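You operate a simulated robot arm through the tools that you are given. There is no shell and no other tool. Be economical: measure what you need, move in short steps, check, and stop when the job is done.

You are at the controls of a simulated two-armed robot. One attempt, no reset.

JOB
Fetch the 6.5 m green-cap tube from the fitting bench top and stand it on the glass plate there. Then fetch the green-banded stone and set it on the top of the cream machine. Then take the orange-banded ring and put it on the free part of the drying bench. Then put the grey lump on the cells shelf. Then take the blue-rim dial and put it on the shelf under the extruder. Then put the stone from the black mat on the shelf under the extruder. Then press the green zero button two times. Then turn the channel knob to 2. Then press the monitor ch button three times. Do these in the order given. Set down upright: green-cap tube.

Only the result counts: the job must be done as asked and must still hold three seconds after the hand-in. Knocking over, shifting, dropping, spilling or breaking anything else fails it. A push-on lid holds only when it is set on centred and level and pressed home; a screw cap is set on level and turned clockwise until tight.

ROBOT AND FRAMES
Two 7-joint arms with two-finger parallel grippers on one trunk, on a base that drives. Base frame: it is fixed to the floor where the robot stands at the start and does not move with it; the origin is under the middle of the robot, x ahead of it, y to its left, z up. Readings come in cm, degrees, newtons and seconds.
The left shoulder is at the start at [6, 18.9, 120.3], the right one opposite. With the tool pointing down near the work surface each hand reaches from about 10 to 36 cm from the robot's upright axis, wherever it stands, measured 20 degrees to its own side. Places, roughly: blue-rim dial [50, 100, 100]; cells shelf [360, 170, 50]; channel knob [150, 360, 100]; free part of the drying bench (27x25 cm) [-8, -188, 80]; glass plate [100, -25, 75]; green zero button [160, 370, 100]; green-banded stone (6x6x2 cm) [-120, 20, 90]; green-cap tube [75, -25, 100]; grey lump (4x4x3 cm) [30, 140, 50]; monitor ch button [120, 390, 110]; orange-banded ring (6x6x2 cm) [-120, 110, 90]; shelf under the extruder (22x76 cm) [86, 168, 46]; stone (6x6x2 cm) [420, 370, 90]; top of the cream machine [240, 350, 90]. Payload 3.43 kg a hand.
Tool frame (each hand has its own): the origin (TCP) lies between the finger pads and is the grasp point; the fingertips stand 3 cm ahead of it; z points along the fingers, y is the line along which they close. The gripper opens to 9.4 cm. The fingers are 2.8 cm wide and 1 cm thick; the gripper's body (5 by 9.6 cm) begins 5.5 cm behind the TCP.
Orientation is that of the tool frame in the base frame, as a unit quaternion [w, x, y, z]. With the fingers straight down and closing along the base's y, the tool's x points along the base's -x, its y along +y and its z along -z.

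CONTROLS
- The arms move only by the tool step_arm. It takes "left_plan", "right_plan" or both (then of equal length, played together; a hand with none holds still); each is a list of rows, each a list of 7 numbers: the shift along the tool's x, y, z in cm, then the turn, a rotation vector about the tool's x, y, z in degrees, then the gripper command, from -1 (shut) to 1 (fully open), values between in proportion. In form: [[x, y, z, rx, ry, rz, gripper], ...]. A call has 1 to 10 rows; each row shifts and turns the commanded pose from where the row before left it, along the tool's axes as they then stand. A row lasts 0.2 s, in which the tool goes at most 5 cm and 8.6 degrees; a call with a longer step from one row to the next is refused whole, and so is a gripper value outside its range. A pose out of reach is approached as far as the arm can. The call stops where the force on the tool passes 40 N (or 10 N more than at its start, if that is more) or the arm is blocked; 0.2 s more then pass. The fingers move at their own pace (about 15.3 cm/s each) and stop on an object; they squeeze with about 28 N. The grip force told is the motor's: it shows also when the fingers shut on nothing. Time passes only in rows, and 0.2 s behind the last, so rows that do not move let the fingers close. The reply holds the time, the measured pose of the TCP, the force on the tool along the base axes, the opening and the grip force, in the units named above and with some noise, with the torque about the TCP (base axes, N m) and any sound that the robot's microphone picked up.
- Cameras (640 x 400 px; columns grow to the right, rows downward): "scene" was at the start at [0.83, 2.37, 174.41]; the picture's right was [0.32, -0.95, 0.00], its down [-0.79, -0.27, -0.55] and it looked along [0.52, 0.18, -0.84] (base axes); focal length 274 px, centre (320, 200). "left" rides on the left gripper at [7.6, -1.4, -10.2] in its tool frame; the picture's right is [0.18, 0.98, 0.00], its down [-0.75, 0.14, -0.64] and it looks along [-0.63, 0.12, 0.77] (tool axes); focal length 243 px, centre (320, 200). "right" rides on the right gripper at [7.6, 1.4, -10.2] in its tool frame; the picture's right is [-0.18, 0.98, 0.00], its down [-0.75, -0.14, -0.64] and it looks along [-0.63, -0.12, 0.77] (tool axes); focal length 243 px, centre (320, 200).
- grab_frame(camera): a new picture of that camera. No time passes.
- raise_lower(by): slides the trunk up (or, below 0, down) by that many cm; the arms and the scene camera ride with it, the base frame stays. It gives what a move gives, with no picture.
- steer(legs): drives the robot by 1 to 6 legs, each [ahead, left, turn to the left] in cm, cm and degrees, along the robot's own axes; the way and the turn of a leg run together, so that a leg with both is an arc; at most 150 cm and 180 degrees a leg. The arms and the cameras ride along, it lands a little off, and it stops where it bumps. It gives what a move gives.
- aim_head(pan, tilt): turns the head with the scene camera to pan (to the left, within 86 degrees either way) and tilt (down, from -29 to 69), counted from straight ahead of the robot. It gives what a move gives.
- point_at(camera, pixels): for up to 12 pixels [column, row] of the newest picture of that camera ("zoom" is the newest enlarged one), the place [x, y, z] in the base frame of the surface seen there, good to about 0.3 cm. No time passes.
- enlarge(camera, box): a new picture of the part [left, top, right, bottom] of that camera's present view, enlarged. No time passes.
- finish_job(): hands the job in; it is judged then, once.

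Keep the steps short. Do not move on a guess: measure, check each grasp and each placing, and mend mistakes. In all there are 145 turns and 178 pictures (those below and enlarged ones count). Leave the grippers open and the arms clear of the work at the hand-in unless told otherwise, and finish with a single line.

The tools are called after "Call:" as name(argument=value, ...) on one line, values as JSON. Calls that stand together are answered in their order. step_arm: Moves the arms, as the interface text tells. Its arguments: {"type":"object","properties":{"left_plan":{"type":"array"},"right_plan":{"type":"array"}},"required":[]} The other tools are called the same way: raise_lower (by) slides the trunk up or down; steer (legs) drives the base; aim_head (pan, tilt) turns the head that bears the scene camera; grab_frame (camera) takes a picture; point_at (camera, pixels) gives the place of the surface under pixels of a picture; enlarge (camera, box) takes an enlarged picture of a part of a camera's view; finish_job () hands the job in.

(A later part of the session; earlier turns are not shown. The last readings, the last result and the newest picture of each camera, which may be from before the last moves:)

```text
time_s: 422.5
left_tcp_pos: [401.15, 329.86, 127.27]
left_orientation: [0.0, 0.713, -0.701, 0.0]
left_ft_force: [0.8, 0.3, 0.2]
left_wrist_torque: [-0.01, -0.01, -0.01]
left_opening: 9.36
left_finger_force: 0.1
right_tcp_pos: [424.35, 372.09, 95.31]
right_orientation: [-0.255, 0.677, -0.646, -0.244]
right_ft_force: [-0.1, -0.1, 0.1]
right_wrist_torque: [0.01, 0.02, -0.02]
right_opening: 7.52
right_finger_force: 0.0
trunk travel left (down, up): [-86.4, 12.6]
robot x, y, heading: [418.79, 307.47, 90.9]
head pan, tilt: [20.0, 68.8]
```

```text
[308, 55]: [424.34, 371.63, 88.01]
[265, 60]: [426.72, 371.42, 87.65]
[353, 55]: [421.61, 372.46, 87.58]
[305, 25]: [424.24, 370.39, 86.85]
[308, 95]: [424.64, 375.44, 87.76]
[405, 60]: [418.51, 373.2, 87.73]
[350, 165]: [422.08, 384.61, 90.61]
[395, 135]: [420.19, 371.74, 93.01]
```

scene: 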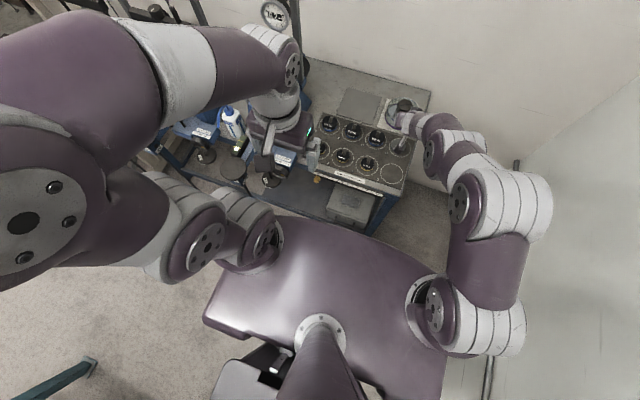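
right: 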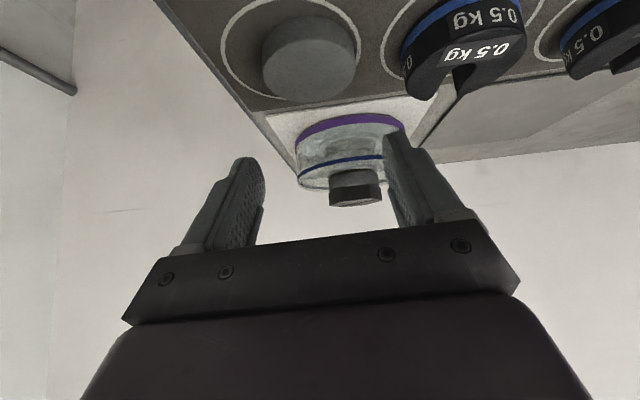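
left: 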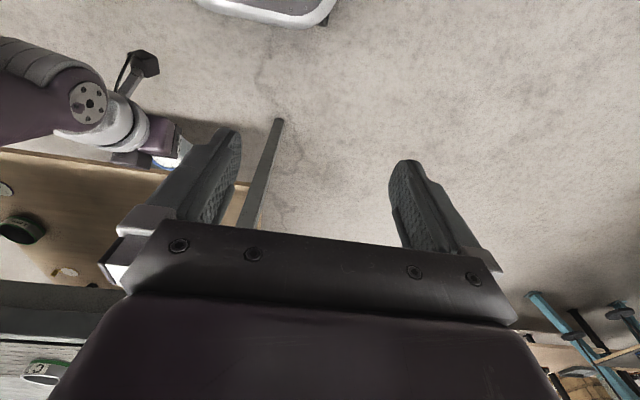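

Aligned within 0.2 cm. I'll lower 5 with the trunk, then a fine arm descent until the tips touch the mat, and close.

Call:
raise_lower(by=-5)

Call:
step_arm(right_plan=[[0, 0, 0.2, 0, 0, 0, 0.53], [0.3, 0, 0.33, 0, 0, 0, 0.53], [0.2, 0, 0.22, 0, 0, 0, 0.53]])

Call:
grab_frame(camera="right")

```text
time_s: 423.4
left_tcp_pos: [401.14, 329.91, 122.3]
left_orientation: [0.0, 0.713, -0.702, 0.0]
left_ft_force: [0.4, -0.4, 0.2]
left_wrist_torque: [-0.02, -0.03, -0.01]
left_opening: 9.41
left_finger_force: 0.0
right_tcp_pos: [424.4, 372.15, 90.2]
right_orientation: [-0.255, 0.677, -0.646, -0.244]
right_ft_force: [0.8, 0.3, 0.5]
right_wrist_torque: [0.03, 0.02, 0.02]
right_opening: 7.53
right_finger_force: 0.0
trunk travel left (down, up): [-81.4, 17.6]
robot x, y, heading: [418.57, 307.48, 91.0]
head pan, tilt: [20.0, 68.8]
```

```text
time_s: 424.2
left_tcp_pos: [401.07, 329.7, 122.27]
left_orientation: [-0.001, 0.713, -0.701, -0.001]
left_ft_force: [-0.3, 0.6, -0.7]
left_wrist_torque: [0.0, -0.02, -0.04]
left_opening: 9.4
left_finger_force: 0.0
right_tcp_pos: [424.44, 372.25, 89.59]
right_orientation: [-0.256, 0.677, -0.645, -0.246]
right_ft_force: [0.4, -1.3, 16.8]
right_wrist_torque: [0.09, 0.57, 0.06]
right_opening: 7.12
right_finger_force: 0.0
trunk travel left (down, up): [-81.4, 17.6]
robot x, y, heading: [418.4, 307.5, 91.0]
head pan, tilt: [20.0, 68.8]
```

```text
70 pictures are left
```

right: 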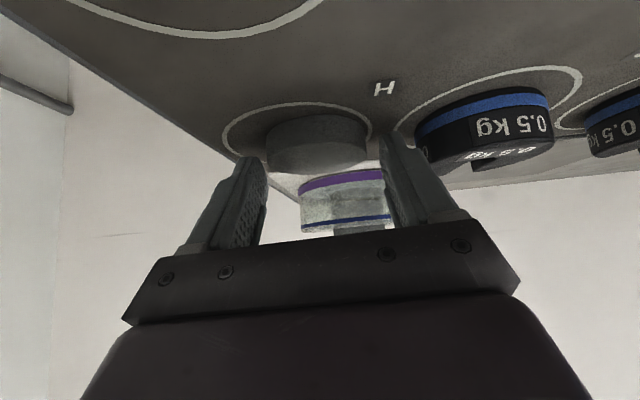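

Tips are on the mat, with the stone between them. I'll close and lift slowly.

Call:
step_arm(right_plan=[[-0.07, 0, -0.07, 0, 0, 0, 0.3], [0, 0, 0, 0, 0, 0, -1], [0, 0, 0, 0, 0, 0, -1], [0, 0, 0, 0, 0, 0, -1], [-0.13, 0, -0.15, 0, 0, 0, -1], [-0.27, 0, -0.3, 0, 0, 0, -1], [-0.5, 0, -0.56, 0, 0, 0, -1], [-0.67, 0, -0.75, 0, 0, 0, -1], [-1, 0, -1.1, 0, 0, 0, -1]])

Call:
grab_frame(camera="right")

```text
time_s: 426.2
left_tcp_pos: [401.28, 329.69, 122.28]
left_orientation: [0.0, 0.713, -0.701, 0.0]
left_ft_force: [-0.3, 0.3, 0.4]
left_wrist_torque: [0.0, 0.0, -0.03]
left_opening: 9.42
left_finger_force: 0.1
right_tcp_pos: [424.48, 372.21, 93.23]
right_orientation: [-0.255, 0.677, -0.646, -0.244]
right_ft_force: [-0.5, -0.4, -0.3]
right_wrist_torque: [-0.02, -0.03, -0.01]
right_opening: 5.54
right_finger_force: 28.2
trunk travel left (down, up): [-81.4, 17.6]
robot x, y, heading: [418.22, 307.3, 90.9]
head pan, tilt: [20.0, 68.8]
```

```text
69 pictures are left
```

right: 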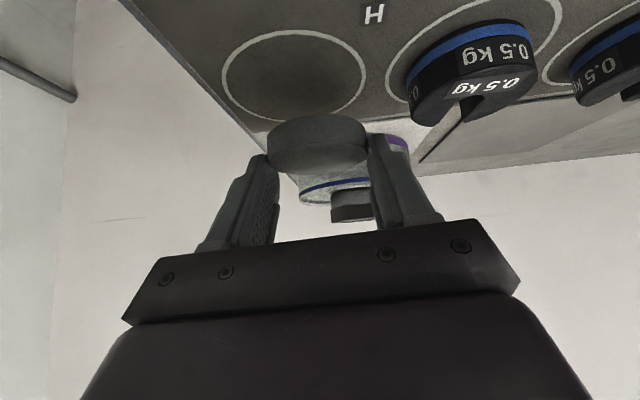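

The stone is held (5.54). I'll raise, retract the arm, back off, and drive to the +x side of bench two at about (165,165), facing -x.

Call:
raise_lower(by=12)

Call:
step_arm(right_plan=[[2.6, 0, -2.35, 0, 0, 0, -1], [2.6, 0, -2.35, 0, 0, 0, -1], [2.6, 0, -2.35, 0, 0, 0, -1], [2.6, 0, -2.35, 0, 0, 0, -1], [2.6, 0, -2.35, 0, 0, 0, -1]])

Call:
steer(legs=[[-37, 0, 0], [0, 0, 89], [140, 0, 0], [113, 0, 0], [0, 107, 0]])

Call:
aim_head(pan=0, tilt=50)

Call:
grab_frame(camera="scene")

```text
time_s: 427.7
left_tcp_pos: [401.2, 329.88, 134.23]
left_orientation: [0.0, 0.713, -0.701, 0.0]
left_ft_force: [-0.1, 0.6, 0.7]
left_wrist_torque: [0.0, 0.0, 0.02]
left_opening: 9.39
left_finger_force: 0.1
right_tcp_pos: [424.33, 372.29, 105.38]
right_orientation: [-0.254, 0.678, -0.646, -0.244]
right_ft_force: [0.5, 0.8, -1.8]
right_wrist_torque: [-0.05, -0.01, -0.03]
right_opening: 5.56
right_finger_force: 27.7
trunk travel left (down, up): [-93.4, 5.6]
robot x, y, heading: [418.68, 307.39, 90.8]
head pan, tilt: [20.0, 68.8]
```

```text
time_s: 428.9
left_tcp_pos: [401.07, 329.51, 134.42]
left_orientation: [-0.001, 0.713, -0.701, -0.001]
left_ft_force: [0.3, 0.0, -0.8]
left_wrist_torque: [0.05, 0.02, 0.01]
left_opening: 9.38
left_finger_force: 0.0
right_tcp_pos: [425.29, 354.62, 105.36]
right_orientation: [-0.255, 0.677, -0.646, -0.244]
right_ft_force: [-0.4, -0.1, -0.9]
right_wrist_torque: [-0.01, -0.03, -0.01]
right_opening: 5.52
right_finger_force: 27.8
trunk travel left (down, up): [-93.4, 5.6]
robot x, y, heading: [418.87, 307.45, 91.1]
head pan, tilt: [20.0, 68.8]
```

```text
time_s: 451.8
left_tcp_pos: [140.27, 167.4, 134.25]
left_orientation: [0.001, 1.0, -0.026, 0.0]
left_ft_force: [0.4, -1.0, -0.1]
left_wrist_torque: [0.03, 0.02, 0.0]
left_opening: 9.38
left_finger_force: 0.1
right_tcp_pos: [116.87, 192.94, 105.25]
right_orientation: [-0.019, 0.936, -0.008, -0.352]
right_ft_force: [-0.5, -0.5, -0.6]
right_wrist_torque: [0.01, 0.0, 0.03]
right_opening: 5.53
right_finger_force: 27.8
trunk travel left (down, up): [-93.4, 5.6]
robot x, y, heading: [163.8, 182.84, 176.9]
head pan, tilt: [20.0, 68.8]
```

```text
time_s: 452.6
left_tcp_pos: [140.13, 167.19, 134.19]
left_orientation: [0.0, 1.0, -0.025, 0.0]
left_ft_force: [0.5, 0.8, 0.4]
left_wrist_torque: [0.06, -0.03, -0.02]
left_opening: 9.41
left_finger_force: 0.1
right_tcp_pos: [116.84, 192.92, 105.35]
right_orientation: [-0.019, 0.936, -0.008, -0.352]
right_ft_force: [-0.4, 1.2, -0.4]
right_wrist_torque: [-0.04, -0.01, -0.02]
right_opening: 5.51
right_finger_force: 28.0
trunk travel left (down, up): [-93.4, 5.6]
robot x, y, heading: [163.48, 183.42, 177.0]
head pan, tilt: [0.0, 50.0]
```

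```text
68 pictures are left
```

scene: 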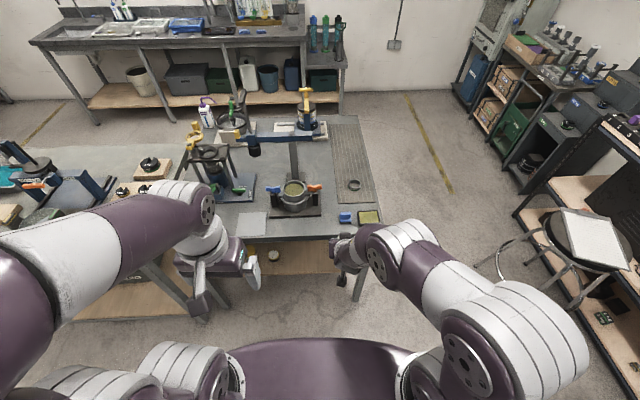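

I see an item on the shelf at (272,256). I'll zoom and measure the shelf strip.

Call:
enlarge(camera="scene", box=[150, 225, 370, 325])

Call:
point_at(camera="scene", pixels=[[272, 256], [290, 265], [310, 265], [255, 240], [230, 240], [355, 285], [345, 262], [330, 262], [160, 280]])

```text
2.91 times, centred on (260, 275) of scene
```

zoom: 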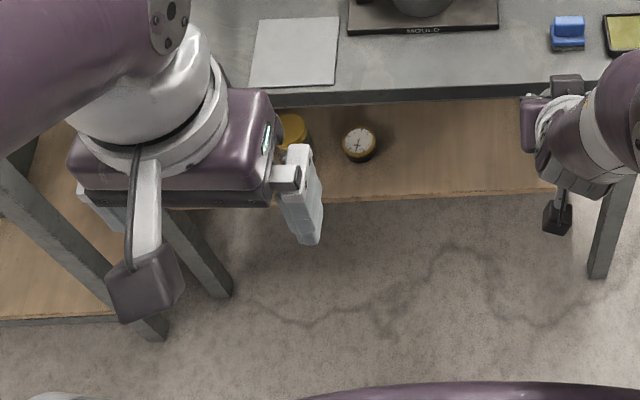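

```text
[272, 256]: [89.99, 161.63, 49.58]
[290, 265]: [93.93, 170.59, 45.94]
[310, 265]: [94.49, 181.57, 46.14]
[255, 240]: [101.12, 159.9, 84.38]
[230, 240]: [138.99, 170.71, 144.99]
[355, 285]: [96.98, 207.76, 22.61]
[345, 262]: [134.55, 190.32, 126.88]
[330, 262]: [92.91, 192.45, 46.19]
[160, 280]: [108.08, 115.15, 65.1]
```

A yellow-rim dial sits at (90,161.6); my blue one is at (84,196). I'll aim the stone at (86.5,178) between them. I align and lower the trunk outside the bench.

Call:
steer(legs=[[0, 12.5, 3]])

Call:
raise_lower(by=-40)

Call:
raise_lower(by=-11.5)

Call:
grab_frame(camera="right")

```text
time_s: 453.9
left_tcp_pos: [140.64, 153.69, 134.37]
left_orientation: [0.001, 1.0, 0.0, 0.0]
left_ft_force: [-0.2, 0.1, 0.3]
left_wrist_torque: [-0.03, 0.05, 0.0]
left_opening: 9.4
left_finger_force: 0.0
right_tcp_pos: [115.99, 177.94, 105.22]
right_orientation: [-0.01, 0.936, 0.015, -0.352]
right_ft_force: [0.2, -0.1, -0.2]
right_wrist_torque: [-0.03, -0.03, 0.02]
right_opening: 5.55
right_finger_force: 28.8
trunk travel left (down, up): [-93.4, 5.6]
robot x, y, heading: [163.16, 170.48, -179.9]
head pan, tilt: [0.0, 50.0]
```

```text
time_s: 457.7
left_tcp_pos: [140.64, 153.5, 94.14]
left_orientation: [0.001, 1.0, 0.0, 0.0]
left_ft_force: [0.5, 0.5, 0.3]
left_wrist_torque: [0.0, 0.0, 0.01]
left_opening: 9.41
left_finger_force: 0.0
right_tcp_pos: [116.02, 177.75, 65.29]
right_orientation: [-0.01, 0.936, 0.015, -0.352]
right_ft_force: [0.9, -0.3, -1.0]
right_wrist_torque: [0.01, 0.01, -0.02]
right_opening: 5.52
right_finger_force: 27.8
trunk travel left (down, up): [-53.4, 45.6]
robot x, y, heading: [163.52, 170.34, -180.0]
head pan, tilt: [0.0, 50.0]
```

```text
time_s: 459.1
left_tcp_pos: [140.57, 153.51, 82.76]
left_orientation: [0.0, 1.0, 0.0, 0.0]
left_ft_force: [-0.4, -0.2, -0.2]
left_wrist_torque: [0.0, 0.0, 0.0]
left_opening: 9.4
left_finger_force: 0.0
right_tcp_pos: [116.15, 177.89, 53.84]
right_orientation: [-0.01, 0.936, 0.016, -0.353]
right_ft_force: [-0.3, 0.0, -0.9]
right_wrist_torque: [-0.01, 0.02, 0.0]
right_opening: 5.54
right_finger_force: 28.4
trunk travel left (down, up): [-41.9, 57.1]
robot x, y, heading: [163.3, 170.54, -180.0]
head pan, tilt: [0.0, 50.0]
```

```text
66 pictures are left
```

right: 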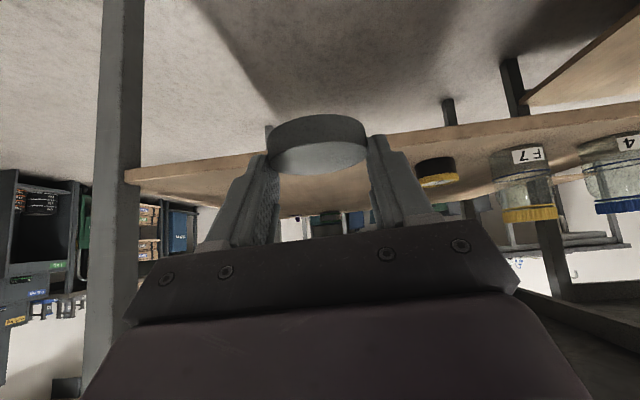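

View is clear. I'll drive 24 cm in, then extend a bit with the arm.

Call:
steer(legs=[[24, 0, 0]])

Call:
step_arm(right_plan=[[-1.5, 0, 1.35, 0, 0, 0, -1], [-1.5, 0, 1.35, 0, 0, 0, -1]])

Call:
grab_frame(camera="right")

```text
time_s: 460.9
left_tcp_pos: [116.26, 153.59, 82.67]
left_orientation: [0.0, 1.0, -0.002, -0.001]
left_ft_force: [1.3, -0.4, -0.1]
left_wrist_torque: [-0.01, -0.02, 0.02]
left_opening: 9.39
left_finger_force: 0.0
right_tcp_pos: [91.66, 177.86, 53.74]
right_orientation: [-0.011, 0.936, 0.013, -0.352]
right_ft_force: [-0.4, 0.1, -0.1]
right_wrist_torque: [0.0, -0.02, -0.01]
right_opening: 5.54
right_finger_force: 27.8
trunk travel left (down, up): [-41.9, 57.1]
robot x, y, heading: [139.03, 170.32, 180.0]
head pan, tilt: [0.0, 50.0]
```

```text
time_s: 461.5
left_tcp_pos: [116.27, 153.56, 82.7]
left_orientation: [0.0, 1.0, -0.001, 0.0]
left_ft_force: [-0.1, 0.5, 0.8]
left_wrist_torque: [0.01, -0.02, 0.0]
left_opening: 9.39
left_finger_force: 0.0
right_tcp_pos: [87.67, 177.95, 53.75]
right_orientation: [-0.011, 0.936, 0.015, -0.352]
right_ft_force: [0.2, -0.8, -0.8]
right_wrist_torque: [-0.04, -0.06, -0.01]
right_opening: 5.52
right_finger_force: 28.1
trunk travel left (down, up): [-41.9, 57.1]
robot x, y, heading: [138.9, 170.94, 179.8]
head pan, tilt: [0.0, 50.0]
```

```text
65 pictures are left
```

right: 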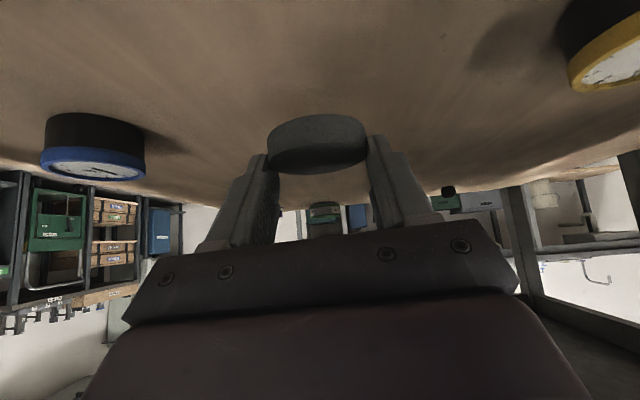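

Between the two dials. I'll lower to contact.

Call:
step_arm(right_plan=[[1, 0, 1.1, 0, 0, 0, -1], [0.95, 0, 1.05, 0, 0, 0, -1], [0.6, 0, 0.67, 0, 0, 0, -1], [0.27, 0, 0.3, 0, 0, 0, -1], [0.15, 0, 0.17, 0, 0, 0, -1]])

```text
time_s: 462.7
left_tcp_pos: [116.18, 153.56, 82.68]
left_orientation: [0.0, 1.0, 0.0, 0.0]
left_ft_force: [0.9, 0.2, 0.2]
left_wrist_torque: [0.0, 0.01, 0.01]
left_opening: 9.41
left_finger_force: 0.1
right_tcp_pos: [87.71, 178.06, 49.36]
right_orientation: [-0.011, 0.936, 0.014, -0.353]
right_ft_force: [0.0, 0.0, 0.0]
right_wrist_torque: [0.02, 0.01, -0.02]
right_opening: 5.53
right_finger_force: 27.9
trunk travel left (down, up): [-41.9, 57.1]
robot x, y, heading: [139.17, 170.46, 179.9]
head pan, tilt: [0.0, 50.0]
```

Call:
step_arm(right_plan=[[0.13, 0, 0.15, 0, 0, 0, -1], [0.13, 0, 0.15, 0, 0, 0, -1]])

```text
time_s: 463.3
left_tcp_pos: [116.42, 153.5, 82.81]
left_orientation: [0.0, 1.0, -0.001, 0.0]
left_ft_force: [-0.3, -0.1, -0.6]
left_wrist_torque: [-0.03, -0.01, 0.0]
left_opening: 9.39
left_finger_force: 0.1
right_tcp_pos: [87.63, 177.95, 49.24]
right_orientation: [-0.011, 0.935, 0.013, -0.355]
right_ft_force: [3.9, 0.7, 19.5]
right_wrist_torque: [-0.54, -0.01, 0.05]
right_opening: 5.51
right_finger_force: 27.8
trunk travel left (down, up): [-41.9, 57.1]
robot x, y, heading: [139.0, 170.67, 180.0]
head pan, tilt: [0.0, 50.0]
```

Contact. I'll open, lift a few mm so the tips don't drag, and back out.

Call:
step_arm(right_plan=[[-0.1, 0, -0.1, 0, 0, 0, 0.3], [0, 0, 0, 0, 0, 0, 0.7], [0, 0, 0, 0, 0, 0, 0.7], [-0.4, 0, -0.5, 0, 0, 0, 0.7]])

Call:
steer(legs=[[-10, 0, 0]])

Call:
grab_frame(camera="right")

```text
time_s: 464.3
left_tcp_pos: [116.21, 153.54, 82.76]
left_orientation: [0.001, 1.0, 0.001, 0.0]
left_ft_force: [-0.1, 0.6, -1.2]
left_wrist_torque: [-0.02, 0.05, 0.01]
left_opening: 9.41
left_finger_force: 0.1
right_tcp_pos: [88.0, 177.82, 49.68]
right_orientation: [-0.011, 0.936, 0.016, -0.35]
right_ft_force: [-0.1, 0.9, 0.1]
right_wrist_torque: [-0.02, 0.02, 0.0]
right_opening: 8.0
right_finger_force: 0.1
trunk travel left (down, up): [-41.9, 57.1]
robot x, y, heading: [138.67, 170.52, 180.1]
head pan, tilt: [0.0, 50.0]
```

```text
time_s: 465.5
left_tcp_pos: [126.37, 153.5, 82.74]
left_orientation: [0.0, 1.0, -0.001, -0.001]
left_ft_force: [-0.2, 0.6, 0.0]
left_wrist_torque: [-0.04, -0.02, 0.0]
left_opening: 9.42
left_finger_force: 0.1
right_tcp_pos: [97.8, 178.03, 49.86]
right_orientation: [-0.01, 0.935, 0.015, -0.353]
right_ft_force: [0.0, -0.5, -0.9]
right_wrist_torque: [0.01, 0.0, 0.01]
right_opening: 7.98
right_finger_force: 0.0
trunk travel left (down, up): [-41.9, 57.1]
robot x, y, heading: [149.2, 170.43, 180.1]
head pan, tilt: [0.0, 50.0]
```

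```text
64 pictures are left
```

right: 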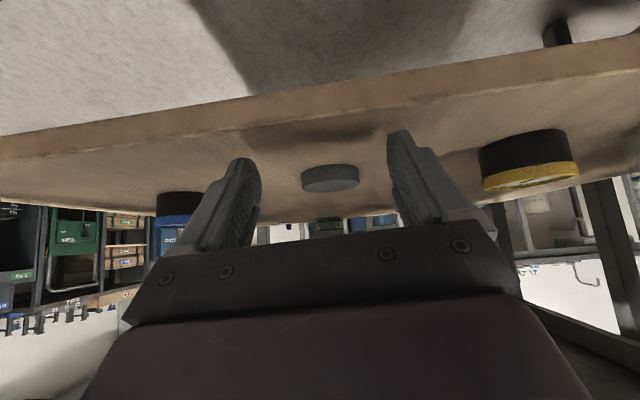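

The stone lies flat on the shelf. Now the buttons: back out, raise the trunk, and drive to the desk, facing +y.

Call:
steer(legs=[[-26, 0, 0]])

Call:
raise_lower(by=40)

Call:
raise_lower(by=14)

Call:
steer(legs=[[0, 0, -90], [108, 17, 0]])

Call:
aim_head(pan=10, tilt=38)

Call:
grab_frame(camera="scene")

```text
time_s: 467.4
left_tcp_pos: [152.85, 153.4, 82.71]
left_orientation: [0.0, 1.0, -0.001, 0.0]
left_ft_force: [-0.5, -0.5, 0.0]
left_wrist_torque: [-0.07, 0.01, -0.01]
left_opening: 9.39
left_finger_force: 0.1
right_tcp_pos: [124.39, 178.12, 49.82]
right_orientation: [-0.011, 0.935, 0.014, -0.353]
right_ft_force: [-0.7, 0.8, -0.4]
right_wrist_torque: [-0.03, 0.01, -0.03]
right_opening: 7.99
right_finger_force: 0.0
trunk travel left (down, up): [-41.9, 57.1]
robot x, y, heading: [175.22, 170.21, 179.7]
head pan, tilt: [0.0, 50.0]
```

```text
time_s: 471.2
left_tcp_pos: [152.83, 153.49, 122.71]
left_orientation: [0.0, 1.0, 0.0, 0.001]
left_ft_force: [0.5, -0.5, 0.1]
left_wrist_torque: [0.05, 0.0, 0.0]
left_opening: 9.4
left_finger_force: 0.1
right_tcp_pos: [124.3, 178.01, 89.69]
right_orientation: [-0.01, 0.936, 0.014, -0.352]
right_ft_force: [-0.8, 0.3, 0.2]
right_wrist_torque: [0.0, 0.02, 0.0]
right_opening: 7.98
right_finger_force: 0.1
trunk travel left (down, up): [-81.9, 17.1]
robot x, y, heading: [175.48, 170.76, 179.8]
head pan, tilt: [0.0, 50.0]
```

```text
time_s: 472.9
left_tcp_pos: [152.71, 153.47, 136.64]
left_orientation: [0.0, 1.0, -0.001, 0.0]
left_ft_force: [0.2, 0.7, 0.0]
left_wrist_torque: [0.01, -0.01, 0.0]
left_opening: 9.39
left_finger_force: 0.1
right_tcp_pos: [124.28, 177.96, 103.77]
right_orientation: [-0.011, 0.936, 0.013, -0.352]
right_ft_force: [-0.3, -0.2, -0.4]
right_wrist_torque: [-0.02, 0.01, -0.01]
right_opening: 7.97
right_finger_force: 0.1
trunk travel left (down, up): [-95.9, 3.1]
robot x, y, heading: [175.41, 170.49, 179.7]
head pan, tilt: [0.0, 50.0]
```

```text
time_s: 482.3
left_tcp_pos: [143.27, 302.33, 136.73]
left_orientation: [0.0, -0.698, 0.716, 0.001]
left_ft_force: [0.2, -0.9, 0.7]
left_wrist_torque: [-0.02, -0.01, 0.03]
left_opening: 9.43
left_finger_force: 0.1
right_tcp_pos: [168.43, 330.26, 103.86]
right_orientation: [-0.259, 0.664, -0.66, -0.239]
right_ft_force: [1.7, -0.8, 0.5]
right_wrist_torque: [0.02, 0.0, 0.01]
right_opening: 7.98
right_finger_force: 0.1
trunk travel left (down, up): [-95.9, 3.1]
robot x, y, heading: [159.78, 279.56, 88.3]
head pan, tilt: [0.0, 50.0]
```

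```text
time_s: 483.1
left_tcp_pos: [143.31, 302.36, 136.66]
left_orientation: [0.0, -0.698, 0.716, 0.0]
left_ft_force: [-0.5, 0.6, -0.5]
left_wrist_torque: [-0.04, 0.05, 0.02]
left_opening: 9.39
left_finger_force: 0.1
right_tcp_pos: [168.41, 330.28, 103.85]
right_orientation: [-0.26, 0.664, -0.66, -0.238]
right_ft_force: [1.0, -0.2, 1.0]
right_wrist_torque: [0.0, -0.01, 0.0]
right_opening: 7.99
right_finger_force: 0.1
trunk travel left (down, up): [-95.9, 3.1]
robot x, y, heading: [159.8, 279.46, 88.5]
head pan, tilt: [10.0, 38.0]
```

```text
63 pictures are left
```

scene: 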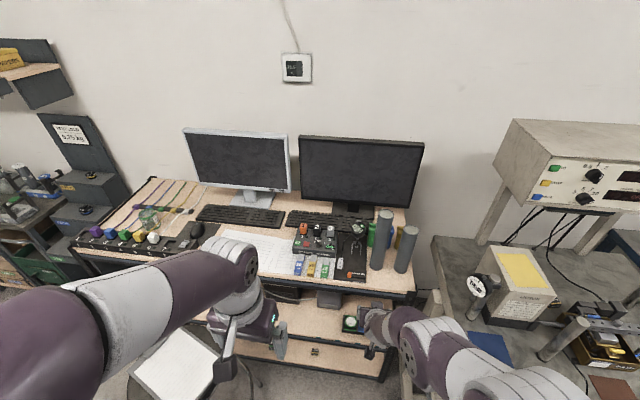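

Call:
enlarge(camera="scene", box=[280, 210, 390, 290])

Call:
point_at(camera="zoom", pixels=[[200, 160], [455, 100], [440, 120], [420, 130], [260, 170], [240, 190], [280, 145], [130, 200], [380, 270], [450, 380]])

Call:
enlarge(camera="scene", box=[180, 125, 430, 215])

```text
5.00 times, centred on (335, 250) of scene
```

zoom: 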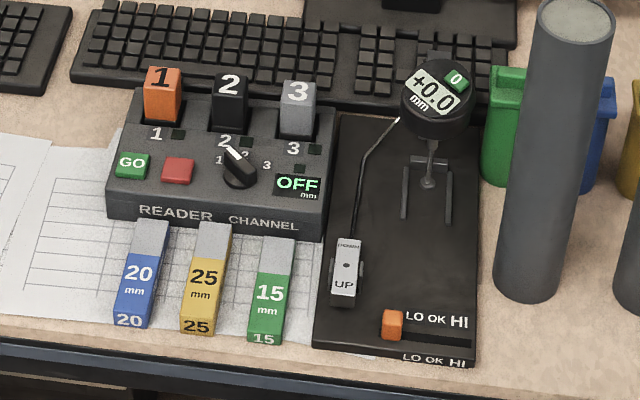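

```text
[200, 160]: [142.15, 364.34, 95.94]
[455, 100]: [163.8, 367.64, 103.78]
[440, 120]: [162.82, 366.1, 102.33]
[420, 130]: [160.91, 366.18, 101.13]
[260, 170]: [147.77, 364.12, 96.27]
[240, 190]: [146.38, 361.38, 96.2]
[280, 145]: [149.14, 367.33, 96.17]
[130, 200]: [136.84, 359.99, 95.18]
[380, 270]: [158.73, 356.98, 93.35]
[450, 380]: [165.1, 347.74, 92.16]
```

```text
2.56 times, centred on (305, 170) of scene
```

zoom: 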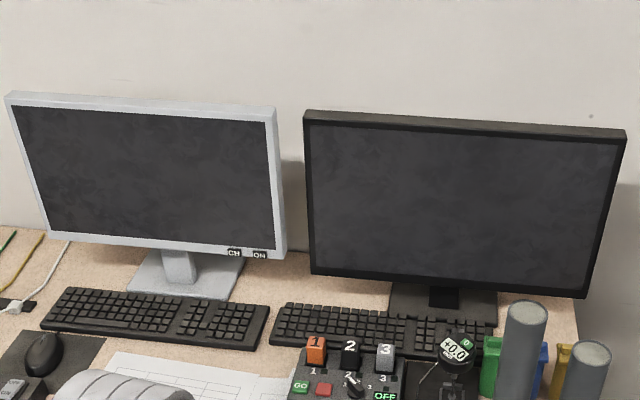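

The green "0" button is on the gauge face at zoom ≈(457,78). The face slopes about 45° toward me, which suits the tilted tool. I'll measure it, and look closer at the knob.

Call:
enlarge(camera="scene", box=[340, 216, 372, 240])

Call:
point_at(camera="zoom", pixels=[[380, 135], [350, 140], [400, 130], [300, 180], [260, 250], [330, 220], [230, 150], [420, 250]])

Call:
enlarge(camera="scene", box=[314, 232, 346, 256])

Call:
point_at(camera="zoom", pixels=[[270, 190], [290, 240], [220, 150], [320, 230], [250, 170], [290, 280]])

```text
16.00 times, centred on (356, 228) of scene
```

zoom: 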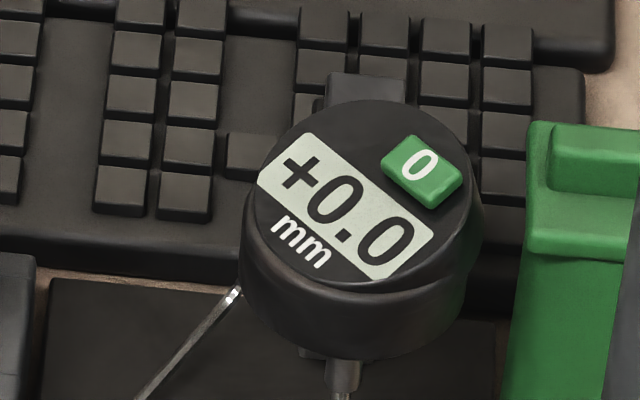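

```text
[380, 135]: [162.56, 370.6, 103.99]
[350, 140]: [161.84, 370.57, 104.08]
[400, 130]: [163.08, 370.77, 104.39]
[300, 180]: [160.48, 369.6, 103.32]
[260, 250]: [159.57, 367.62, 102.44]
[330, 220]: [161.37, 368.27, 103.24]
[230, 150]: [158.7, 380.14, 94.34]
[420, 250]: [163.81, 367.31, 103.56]
```

```text
16.00 times, centred on (330, 244) of scene
```

zoom: 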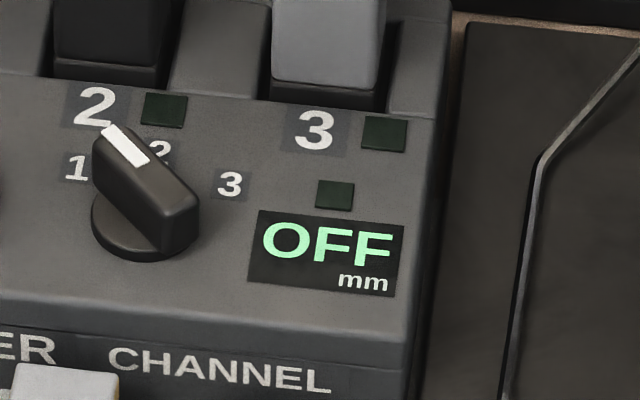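

```text
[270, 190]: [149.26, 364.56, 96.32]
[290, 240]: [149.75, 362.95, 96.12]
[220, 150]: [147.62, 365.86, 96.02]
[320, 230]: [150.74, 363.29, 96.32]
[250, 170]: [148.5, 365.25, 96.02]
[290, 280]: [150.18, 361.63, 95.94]
```

The button is about (163.6,369.6,104.3), its face mostly upward (normal ≈(-0.26,-0.31,0.92)). The knob pointer is at 1 (about -48° from straight ahead). I'll measure the grey tubes next to the gauge for clearance.

Call:
enlarge(camera="scene", box=[340, 196, 436, 286])

Call:
point_at(camera="scene", pixels=[[386, 213], [378, 213], [393, 213], [380, 260], [410, 229], [401, 232], [400, 262], [371, 228], [400, 296], [330, 277], [303, 228]])

```text
4.44 times, centred on (388, 241) of scene
```

zoom: 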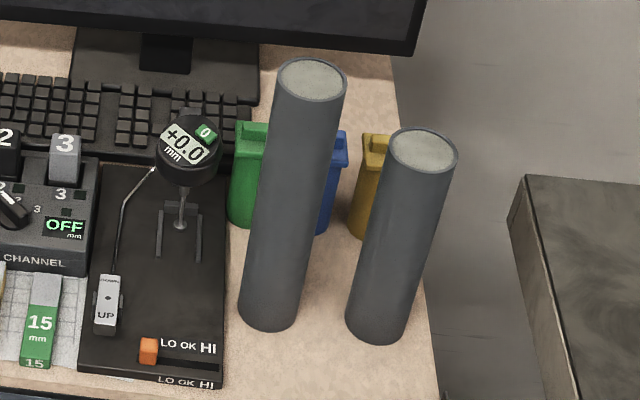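

```text
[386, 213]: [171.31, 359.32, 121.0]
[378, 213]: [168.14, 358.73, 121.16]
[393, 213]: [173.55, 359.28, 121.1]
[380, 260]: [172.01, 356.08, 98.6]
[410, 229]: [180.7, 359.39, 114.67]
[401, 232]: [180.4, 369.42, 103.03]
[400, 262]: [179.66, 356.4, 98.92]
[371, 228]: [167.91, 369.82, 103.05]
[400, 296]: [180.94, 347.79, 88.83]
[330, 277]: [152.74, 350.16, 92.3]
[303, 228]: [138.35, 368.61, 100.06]
```

The tall grey tube (x 168–174, z to 121) blocks the right hand, so I'll use the left hand, which is vertical and comes from the left. First I retract the right hand, close the left fingers, and drive to the desk.

Call:
step_arm(right_plan=[[3, 0, -2.7, 0, 0, 0, 1], [3, 0, -2.7, 0, 0, 0, 1], [3, 0, -2.7, 0, 0, 0, 1], [3, 0, -2.7, 0, 0, 0, 1], [3, 0, -2.7, 0, 0, 0, 1]], left_plan=[[0, 0, 0, 0, 0, 0, -1], [0, 0, 0, 0, 0, 0, -1], [0, 0, 0, 0, 0, 0, -1], [0, 0, 0, 0, 0, 0, -1], [0, 0, 0, 0, 0, 0, -1]])

Call:
steer(legs=[[31, -1, 1.5]])

Call:
step_arm(left_plan=[[-4.5, -1.2, 1.0, 0, 0, 0, -1], [-4.5, -1.2, 1.0, 0, 0, 0, -1], [-4.5, -1.2, 1.0, 0, 0, 0, -1], [-4.5, -1.2, 1.0, 0, 0, 0, -1], [-4.0, -1.2, 1.5, 0, 0, 0, -1], [-4.0, -1.2, 1.5, 0, 0, 0, -1]])

Call:
grab_frame(camera="left")

```text
time_s: 484.3
left_tcp_pos: [143.25, 302.2, 136.71]
left_orientation: [0.0, -0.698, 0.716, 0.001]
left_ft_force: [0.2, 0.1, -0.7]
left_wrist_torque: [0.0, 0.0, -0.02]
left_opening: 0.0
left_finger_force: 27.9
right_tcp_pos: [165.02, 313.73, 106.71]
right_orientation: [-0.263, 0.665, -0.659, -0.233]
right_ft_force: [0.1, -0.3, 0.6]
right_wrist_torque: [0.01, 0.03, -0.04]
right_opening: 9.42
right_finger_force: 0.0
right hand out of reach, approached as far as the arm can: row 3, 4, 5
trunk travel left (down, up): [-95.9, 3.1]
robot x, y, heading: [159.53, 279.57, 88.6]
head pan, tilt: [10.0, 38.0]
```

```text
time_s: 486.3
left_tcp_pos: [143.88, 332.36, 136.81]
left_orientation: [-0.001, 0.71, -0.704, 0.0]
left_ft_force: [0.0, -0.9, 0.2]
left_wrist_torque: [0.04, 0.01, 0.03]
left_opening: 0.02
left_finger_force: 27.8
right_tcp_pos: [165.15, 344.35, 106.54]
right_orientation: [-0.259, 0.675, -0.649, -0.238]
right_ft_force: [0.1, 0.0, -0.4]
right_wrist_torque: [0.02, 0.0, -0.02]
right_opening: 9.43
right_finger_force: 0.1
trunk travel left (down, up): [-95.9, 3.1]
robot x, y, heading: [161.21, 309.97, 90.5]
head pan, tilt: [10.0, 38.0]
```

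```text
time_s: 487.7
left_tcp_pos: [150.81, 358.85, 129.81]
left_orientation: [0.002, 0.71, -0.704, 0.001]
left_ft_force: [0.3, 0.2, 0.0]
left_wrist_torque: [-0.04, 0.01, -0.01]
left_opening: 0.01
left_finger_force: 27.9
right_tcp_pos: [165.15, 344.75, 106.55]
right_orientation: [-0.258, 0.676, -0.649, -0.236]
right_ft_force: [0.3, -0.5, 0.2]
right_wrist_torque: [-0.04, 0.06, -0.01]
right_opening: 9.39
right_finger_force: 0.1
trunk travel left (down, up): [-95.9, 3.1]
robot x, y, heading: [161.07, 310.26, 90.4]
head pan, tilt: [10.0, 38.0]
```

```text
57 pictures are left
```

left: 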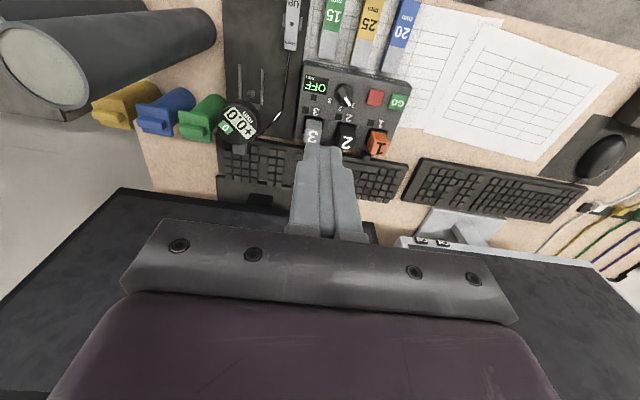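

The left camera sees the gauge button at (225,128), the knob at (345,97), and the CH button at (422,241). I'll measure all.

Call:
point_at(camera="left", pixels=[[225, 128], [238, 120], [345, 97], [350, 104], [339, 88], [422, 241], [444, 243], [300, 230], [200, 230], [420, 248]])

Call:
enlarge(camera="left", box=[205, 60, 415, 190])

Call:
enlarge(camera="left", box=[390, 220, 480, 270])

```text
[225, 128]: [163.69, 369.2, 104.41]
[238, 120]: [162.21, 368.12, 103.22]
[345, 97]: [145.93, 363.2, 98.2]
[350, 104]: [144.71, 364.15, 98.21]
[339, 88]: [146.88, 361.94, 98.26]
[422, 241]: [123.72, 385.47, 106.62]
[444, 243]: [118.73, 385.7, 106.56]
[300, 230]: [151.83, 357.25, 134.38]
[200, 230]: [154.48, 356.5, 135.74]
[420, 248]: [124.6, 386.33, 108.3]
```

```text
3.05 times, centred on (310, 125) of left
```

zoom: 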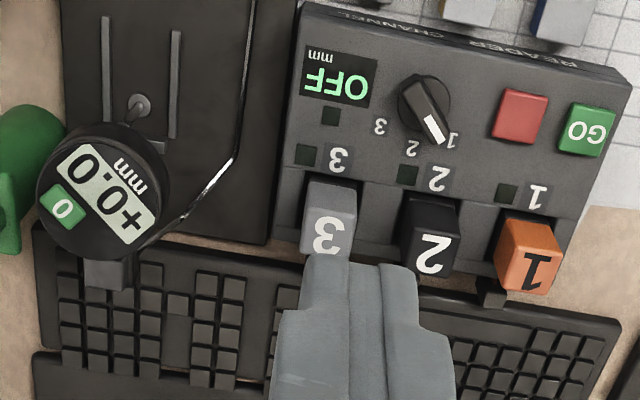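

```text
7.11 times, centred on (435, 245) of left
```

zoom: 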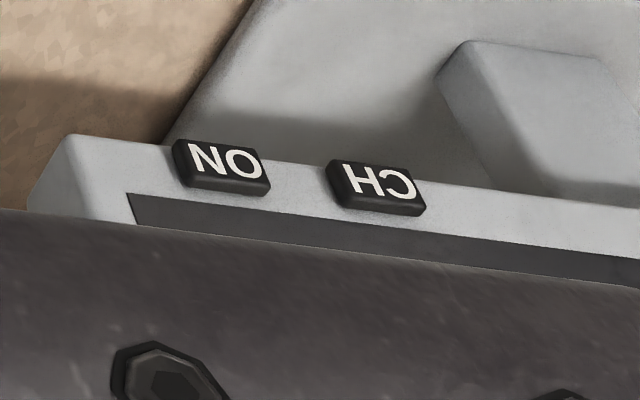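

Button (163.7,369.4,104.4); knob top (145.9,363.2,98.2) with pointer about -45° (at 1); CH (118.7,385.7,106.6), ON at x=123.7. I'll move the closed left fingertips above the zero button.

Call:
step_arm(left_plan=[[-2.63, -3.23, 0, 0, 0, 0, -1], [-2.63, -3.23, 0, 0, 0, 0, -1], [-2.63, -3.23, 0, 0, 0, 0, -1], [-2.63, -3.23, 0, 0, 0, 0, -1], [0, 0, 4.5, 0, 0, 0, -1], [0, 0, 4.5, 0, 0, 0, -1], [0, 0, 4.5, 0, 0, 0, -1], [0, 0, 4.5, 0, 0, 0, -1]])

Call:
grab_frame(camera="left")

```text
time_s: 489.5
left_tcp_pos: [161.4, 362.63, 105.97]
left_orientation: [0.0, 0.71, -0.705, 0.001]
left_ft_force: [-0.5, 0.8, 0.1]
left_wrist_torque: [0.0, 0.01, 0.04]
left_opening: 0.0
left_finger_force: 27.9
left hand out of reach, approached as far as the arm can: row 1, 2, 3, 4
right_tcp_pos: [165.1, 344.64, 106.63]
right_orientation: [-0.257, 0.676, -0.649, -0.236]
right_ft_force: [-0.1, 0.2, -0.1]
right_wrist_torque: [0.0, 0.02, -0.01]
right_opening: 9.38
right_finger_force: 0.0
trunk travel left (down, up): [-95.9, 3.1]
robot x, y, heading: [161.32, 310.0, 90.5]
head pan, tilt: [10.0, 38.0]
```

```text
54 pictures are left
```

left: 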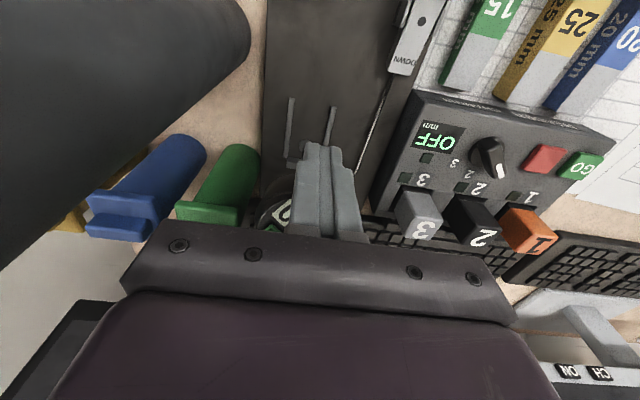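

The left hand fell short at y=362.6. I'll raise both hands, lower the trunk 8 cm, which lengthens the reach, and move the base 3 cm ahead.

Call:
step_arm(left_plan=[[0, 0, -4, 0, 0, 0, -1], [0, 0, -4, 0, 0, 0, -1], [0, 0, -4, 0, 0, 0, -1]], right_plan=[[-2.6, 0, -2.9, 0, 0, 0, 1], [-2.6, 0, -2.9, 0, 0, 0, 1], [-1.5, 0, -1.7, 0, 0, 0, 1]])

Call:
steer(legs=[[3, 0, 0]])

Call:
raise_lower(by=-8)

```text
time_s: 490.3
left_tcp_pos: [161.22, 362.66, 117.74]
left_orientation: [0.0, 0.71, -0.704, 0.001]
left_ft_force: [-0.8, 0.0, 0.4]
left_wrist_torque: [-0.02, -0.02, 0.01]
left_opening: 0.01
left_finger_force: 28.5
right_tcp_pos: [164.83, 344.89, 116.6]
right_orientation: [-0.258, 0.676, -0.648, -0.237]
right_ft_force: [0.0, 0.6, -0.1]
right_wrist_torque: [0.03, -0.01, 0.0]
right_opening: 9.4
right_finger_force: 0.0
trunk travel left (down, up): [-95.9, 3.1]
robot x, y, heading: [161.21, 310.01, 90.4]
head pan, tilt: [10.0, 38.0]
```

```text
time_s: 491.2
left_tcp_pos: [161.38, 364.83, 118.24]
left_orientation: [-0.002, 0.71, -0.704, -0.002]
left_ft_force: [0.7, -0.1, 1.1]
left_wrist_torque: [0.06, -0.01, 0.0]
left_opening: 0.0
left_finger_force: 28.1
right_tcp_pos: [164.89, 347.06, 116.72]
right_orientation: [-0.26, 0.675, -0.648, -0.239]
right_ft_force: [-0.4, -0.2, -0.1]
right_wrist_torque: [0.02, 0.0, -0.03]
right_opening: 9.43
right_finger_force: 0.0
trunk travel left (down, up): [-95.9, 3.1]
robot x, y, heading: [161.03, 312.81, 90.5]
head pan, tilt: [10.0, 38.0]
```

```text
time_s: 492.3
left_tcp_pos: [161.37, 365.4, 109.91]
left_orientation: [-0.001, 0.709, -0.705, -0.001]
left_ft_force: [0.2, -0.8, 0.2]
left_wrist_torque: [-0.02, -0.01, 0.01]
left_opening: 0.01
left_finger_force: 27.8
right_tcp_pos: [164.78, 347.7, 108.51]
right_orientation: [-0.257, 0.676, -0.648, -0.238]
right_ft_force: [-0.1, 0.1, 1.1]
right_wrist_torque: [-0.03, -0.02, -0.02]
right_opening: 9.4
right_finger_force: 0.0
trunk travel left (down, up): [-87.9, 11.1]
robot x, y, heading: [161.27, 313.31, 90.3]
head pan, tilt: [10.0, 38.0]
```

Call:
step_arm(left_plan=[[-2, -1.15, 0, 0, 0, 0, -1], [-2, -1.15, 0, 0, 0, 0, -1]])

Call:
grab_frame(camera="left")

Call:
aim_head(pan=0, tilt=42)

Call:
enlarge(camera="scene", box=[240, 160, 400, 300])

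```text
time_s: 492.9
left_tcp_pos: [163.25, 368.54, 109.46]
left_orientation: [0.002, 0.71, -0.704, -0.001]
left_ft_force: [0.6, 0.0, -0.6]
left_wrist_torque: [-0.01, 0.02, -0.01]
left_opening: 0.0
left_finger_force: 28.1
left hand out of reach, approached as far as the arm can: row 2
right_tcp_pos: [164.82, 347.94, 108.5]
right_orientation: [-0.259, 0.675, -0.649, -0.237]
right_ft_force: [0.5, 0.2, 0.2]
right_wrist_torque: [-0.03, 0.06, -0.02]
right_opening: 9.4
right_finger_force: 0.1
trunk travel left (down, up): [-87.9, 11.1]
robot x, y, heading: [160.93, 312.79, 90.4]
head pan, tilt: [10.0, 38.0]
```

```text
53 pictures are left
```

left: 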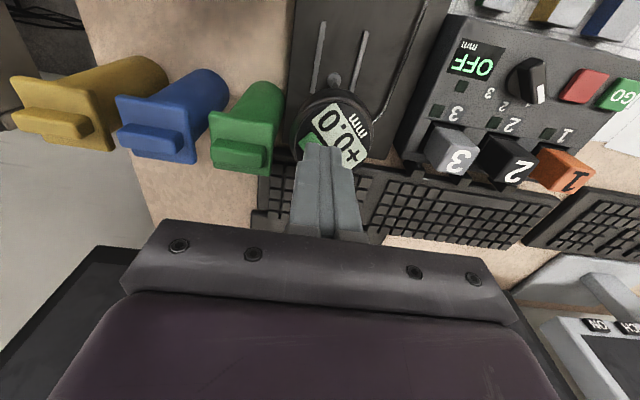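

```text
time_s: 493.7
left_tcp_pos: [163.27, 368.53, 109.48]
left_orientation: [0.0, 0.71, -0.704, 0.0]
left_ft_force: [-0.2, 0.8, 0.2]
left_wrist_torque: [0.0, 0.01, -0.02]
left_opening: 0.0
left_finger_force: 28.1
right_tcp_pos: [164.84, 347.74, 108.47]
right_orientation: [-0.258, 0.676, -0.649, -0.237]
right_ft_force: [0.0, 0.0, 0.5]
right_wrist_torque: [0.01, 0.0, 0.0]
right_opening: 9.4
right_finger_force: 0.0
trunk travel left (down, up): [-87.9, 11.1]
robot x, y, heading: [160.81, 312.99, 90.4]
head pan, tilt: [0.0, 42.0]
```

```text
2.86 times, centred on (320, 230) of scene
```

zoom: 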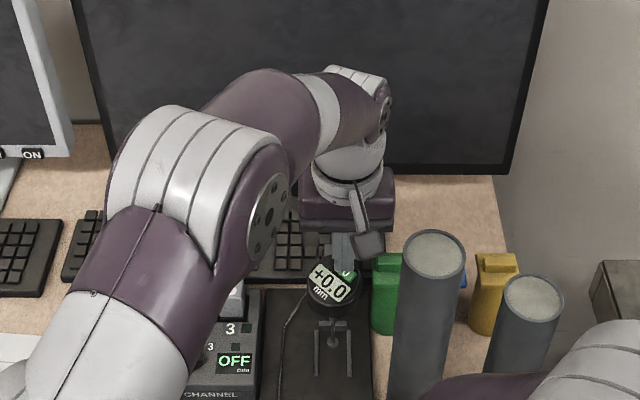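

The tip is over the "0" button. I'll lower in small steps and watch force and sound.

Call:
step_arm(left_plan=[[0, -0.2, 1.2, 0, 0, 0, -1], [0, -0.2, 0.4, 0, 0, 0, -1], [0, 0, 0.3, 0, 0, 0, -1], [0, 0, 0.2, 0, 0, 0, -1]])

```text
time_s: 494.7
left_tcp_pos: [163.69, 368.64, 107.35]
left_orientation: [-0.001, 0.71, -0.704, -0.001]
left_ft_force: [1.1, 1.7, 6.2]
left_wrist_torque: [0.13, -0.04, -0.03]
left_opening: 0.0
left_finger_force: 27.5
right_tcp_pos: [164.93, 347.8, 108.51]
right_orientation: [-0.258, 0.676, -0.648, -0.238]
right_ft_force: [0.2, -0.2, -0.2]
right_wrist_torque: [0.05, -0.01, 0.02]
right_opening: 9.42
right_finger_force: 0.0
trunk travel left (down, up): [-87.9, 11.1]
robot x, y, heading: [161.07, 312.89, 90.4]
head pan, tilt: [0.0, 42.0]
heard: click
```

One click heard. I'll release 1 cm, wait, and press again.

Call:
step_arm(left_plan=[[0, 0, -1, 0, 0, 0, -1], [0, 0, 0, 0, 0, 0, -1]])

Call:
step_arm(left_plan=[[0, 0, 0.5, 0, 0, 0, -1], [0, 0, 0.3, 0, 0, 0, -1], [0, 0, 0.2, 0, 0, 0, -1], [0, 0, 0.05, 0, 0, 0, -1]])

```text
time_s: 495.3
left_tcp_pos: [163.6, 368.54, 108.23]
left_orientation: [0.001, 0.71, -0.705, 0.0]
left_ft_force: [0.5, 0.6, -0.2]
left_wrist_torque: [-0.01, -0.06, -0.02]
left_opening: 0.0
left_finger_force: 27.6
right_tcp_pos: [164.95, 347.82, 108.52]
right_orientation: [-0.258, 0.676, -0.649, -0.237]
right_ft_force: [0.7, 0.0, -0.2]
right_wrist_torque: [0.0, 0.03, -0.02]
right_opening: 9.38
right_finger_force: 0.1
trunk travel left (down, up): [-87.9, 11.1]
robot x, y, heading: [161.02, 312.86, 90.5]
head pan, tilt: [0.0, 42.0]
```

```text
time_s: 496.3
left_tcp_pos: [163.65, 368.52, 107.38]
left_orientation: [-0.002, 0.71, -0.704, -0.002]
left_ft_force: [0.4, 3.9, 7.9]
left_wrist_torque: [0.2, -0.03, 0.03]
left_opening: 0.0
left_finger_force: 28.0
right_tcp_pos: [164.89, 347.79, 108.58]
right_orientation: [-0.258, 0.676, -0.649, -0.237]
right_ft_force: [0.0, 0.5, -0.3]
right_wrist_torque: [0.0, 0.0, -0.03]
right_opening: 9.4
right_finger_force: 0.0
trunk travel left (down, up): [-87.9, 11.1]
robot x, y, heading: [161.28, 313.28, 90.3]
head pan, tilt: [0.0, 42.0]
heard: click
```

Two clicks done. I'll lift off and move above the knob, opening slightly and turning the fingers to straddle its bar.

Call:
step_arm(left_plan=[[0, 0, -4, 0, 0, 0, -1], [0, 0, -2, 0, 0, 0, -1], [1.33, 4.45, 0, 0, 0, 0, -1], [1.33, 4.45, 0, 0, 0, 0, -1], [1.33, 4.45, 0, 0, 0, 0, -1], [1.33, 4.45, 0, 0, 0, 0, -1]])

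Call:
step_arm(left_plan=[[0, 0, 0, 0, 0, -7.3, -0.45], [0, 0, 0, 0, 0, -7.3, -0.45], [0, 0, 0, 0, 0, -7.3, -0.45], [0, 0, 0, 0, 0, -7.3, -0.45], [0, 0, 0, 0, 0, -7.3, -0.45], [0, 0, 0, 0, 0, -7.3, -0.45]])

Call:
grab_frame(camera="left")

```text
time_s: 497.7
left_tcp_pos: [145.15, 361.41, 112.7]
left_orientation: [-0.001, 0.709, -0.706, -0.001]
left_ft_force: [0.0, -0.3, -0.1]
left_wrist_torque: [0.0, -0.01, 0.03]
left_opening: 0.0
left_finger_force: 28.2
left hand out of reach, approached as far as the arm can: row 1, 2
right_tcp_pos: [164.75, 347.73, 108.6]
right_orientation: [-0.258, 0.676, -0.649, -0.236]
right_ft_force: [-0.5, -0.7, 0.1]
right_wrist_torque: [0.03, -0.01, -0.02]
right_opening: 9.39
right_finger_force: 0.1
trunk travel left (down, up): [-87.9, 11.1]
robot x, y, heading: [160.97, 313.11, 90.6]
head pan, tilt: [0.0, 42.0]
```

```text
time_s: 499.1
left_tcp_pos: [145.23, 361.85, 112.75]
left_orientation: [0.0, 0.922, -0.388, 0.0]
left_ft_force: [0.1, -0.3, 0.3]
left_wrist_torque: [0.0, 0.01, 0.0]
left_opening: 2.61
left_finger_force: 0.0
right_tcp_pos: [164.86, 347.89, 108.6]
right_orientation: [-0.259, 0.675, -0.649, -0.237]
right_ft_force: [0.1, -0.5, -0.1]
right_wrist_torque: [0.03, -0.02, 0.03]
right_opening: 9.36
right_finger_force: 0.1
trunk travel left (down, up): [-87.9, 11.1]
robot x, y, heading: [161.0, 313.36, 90.4]
head pan, tilt: [0.0, 42.0]
```

```text
51 pictures are left
```

left: 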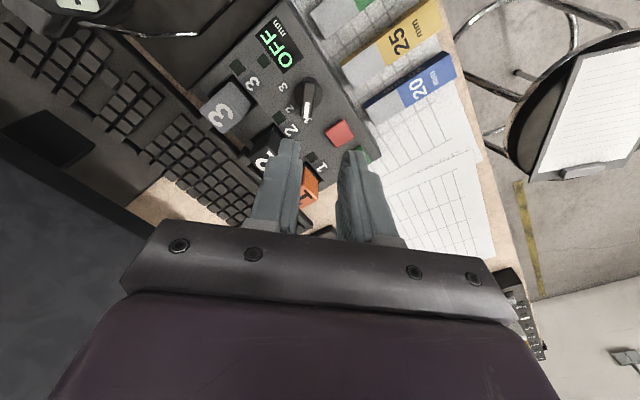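

The bar is aligned with the fingers. I'll measure the knob top for centring.

Call:
point_at(camera="left", pixels=[[307, 100], [312, 84], [303, 117], [300, 100], [314, 100], [320, 110]])

Call:
enlarge(camera="left", box=[260, 60, 360, 140])

```text
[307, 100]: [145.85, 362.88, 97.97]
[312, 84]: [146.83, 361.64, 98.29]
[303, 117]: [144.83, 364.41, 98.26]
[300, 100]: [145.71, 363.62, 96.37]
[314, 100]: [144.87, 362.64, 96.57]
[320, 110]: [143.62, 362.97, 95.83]
```

```text
5.00 times, centred on (310, 100) of left
```

zoom: 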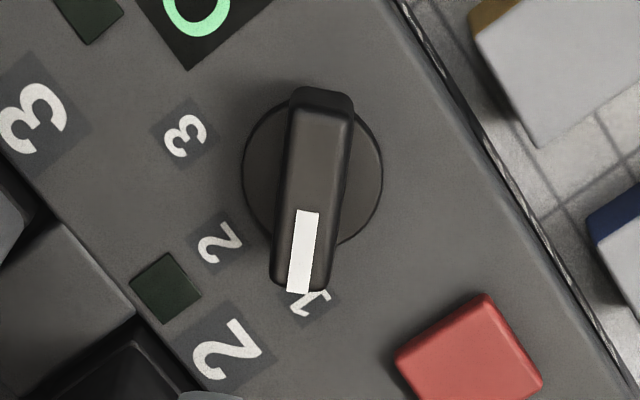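

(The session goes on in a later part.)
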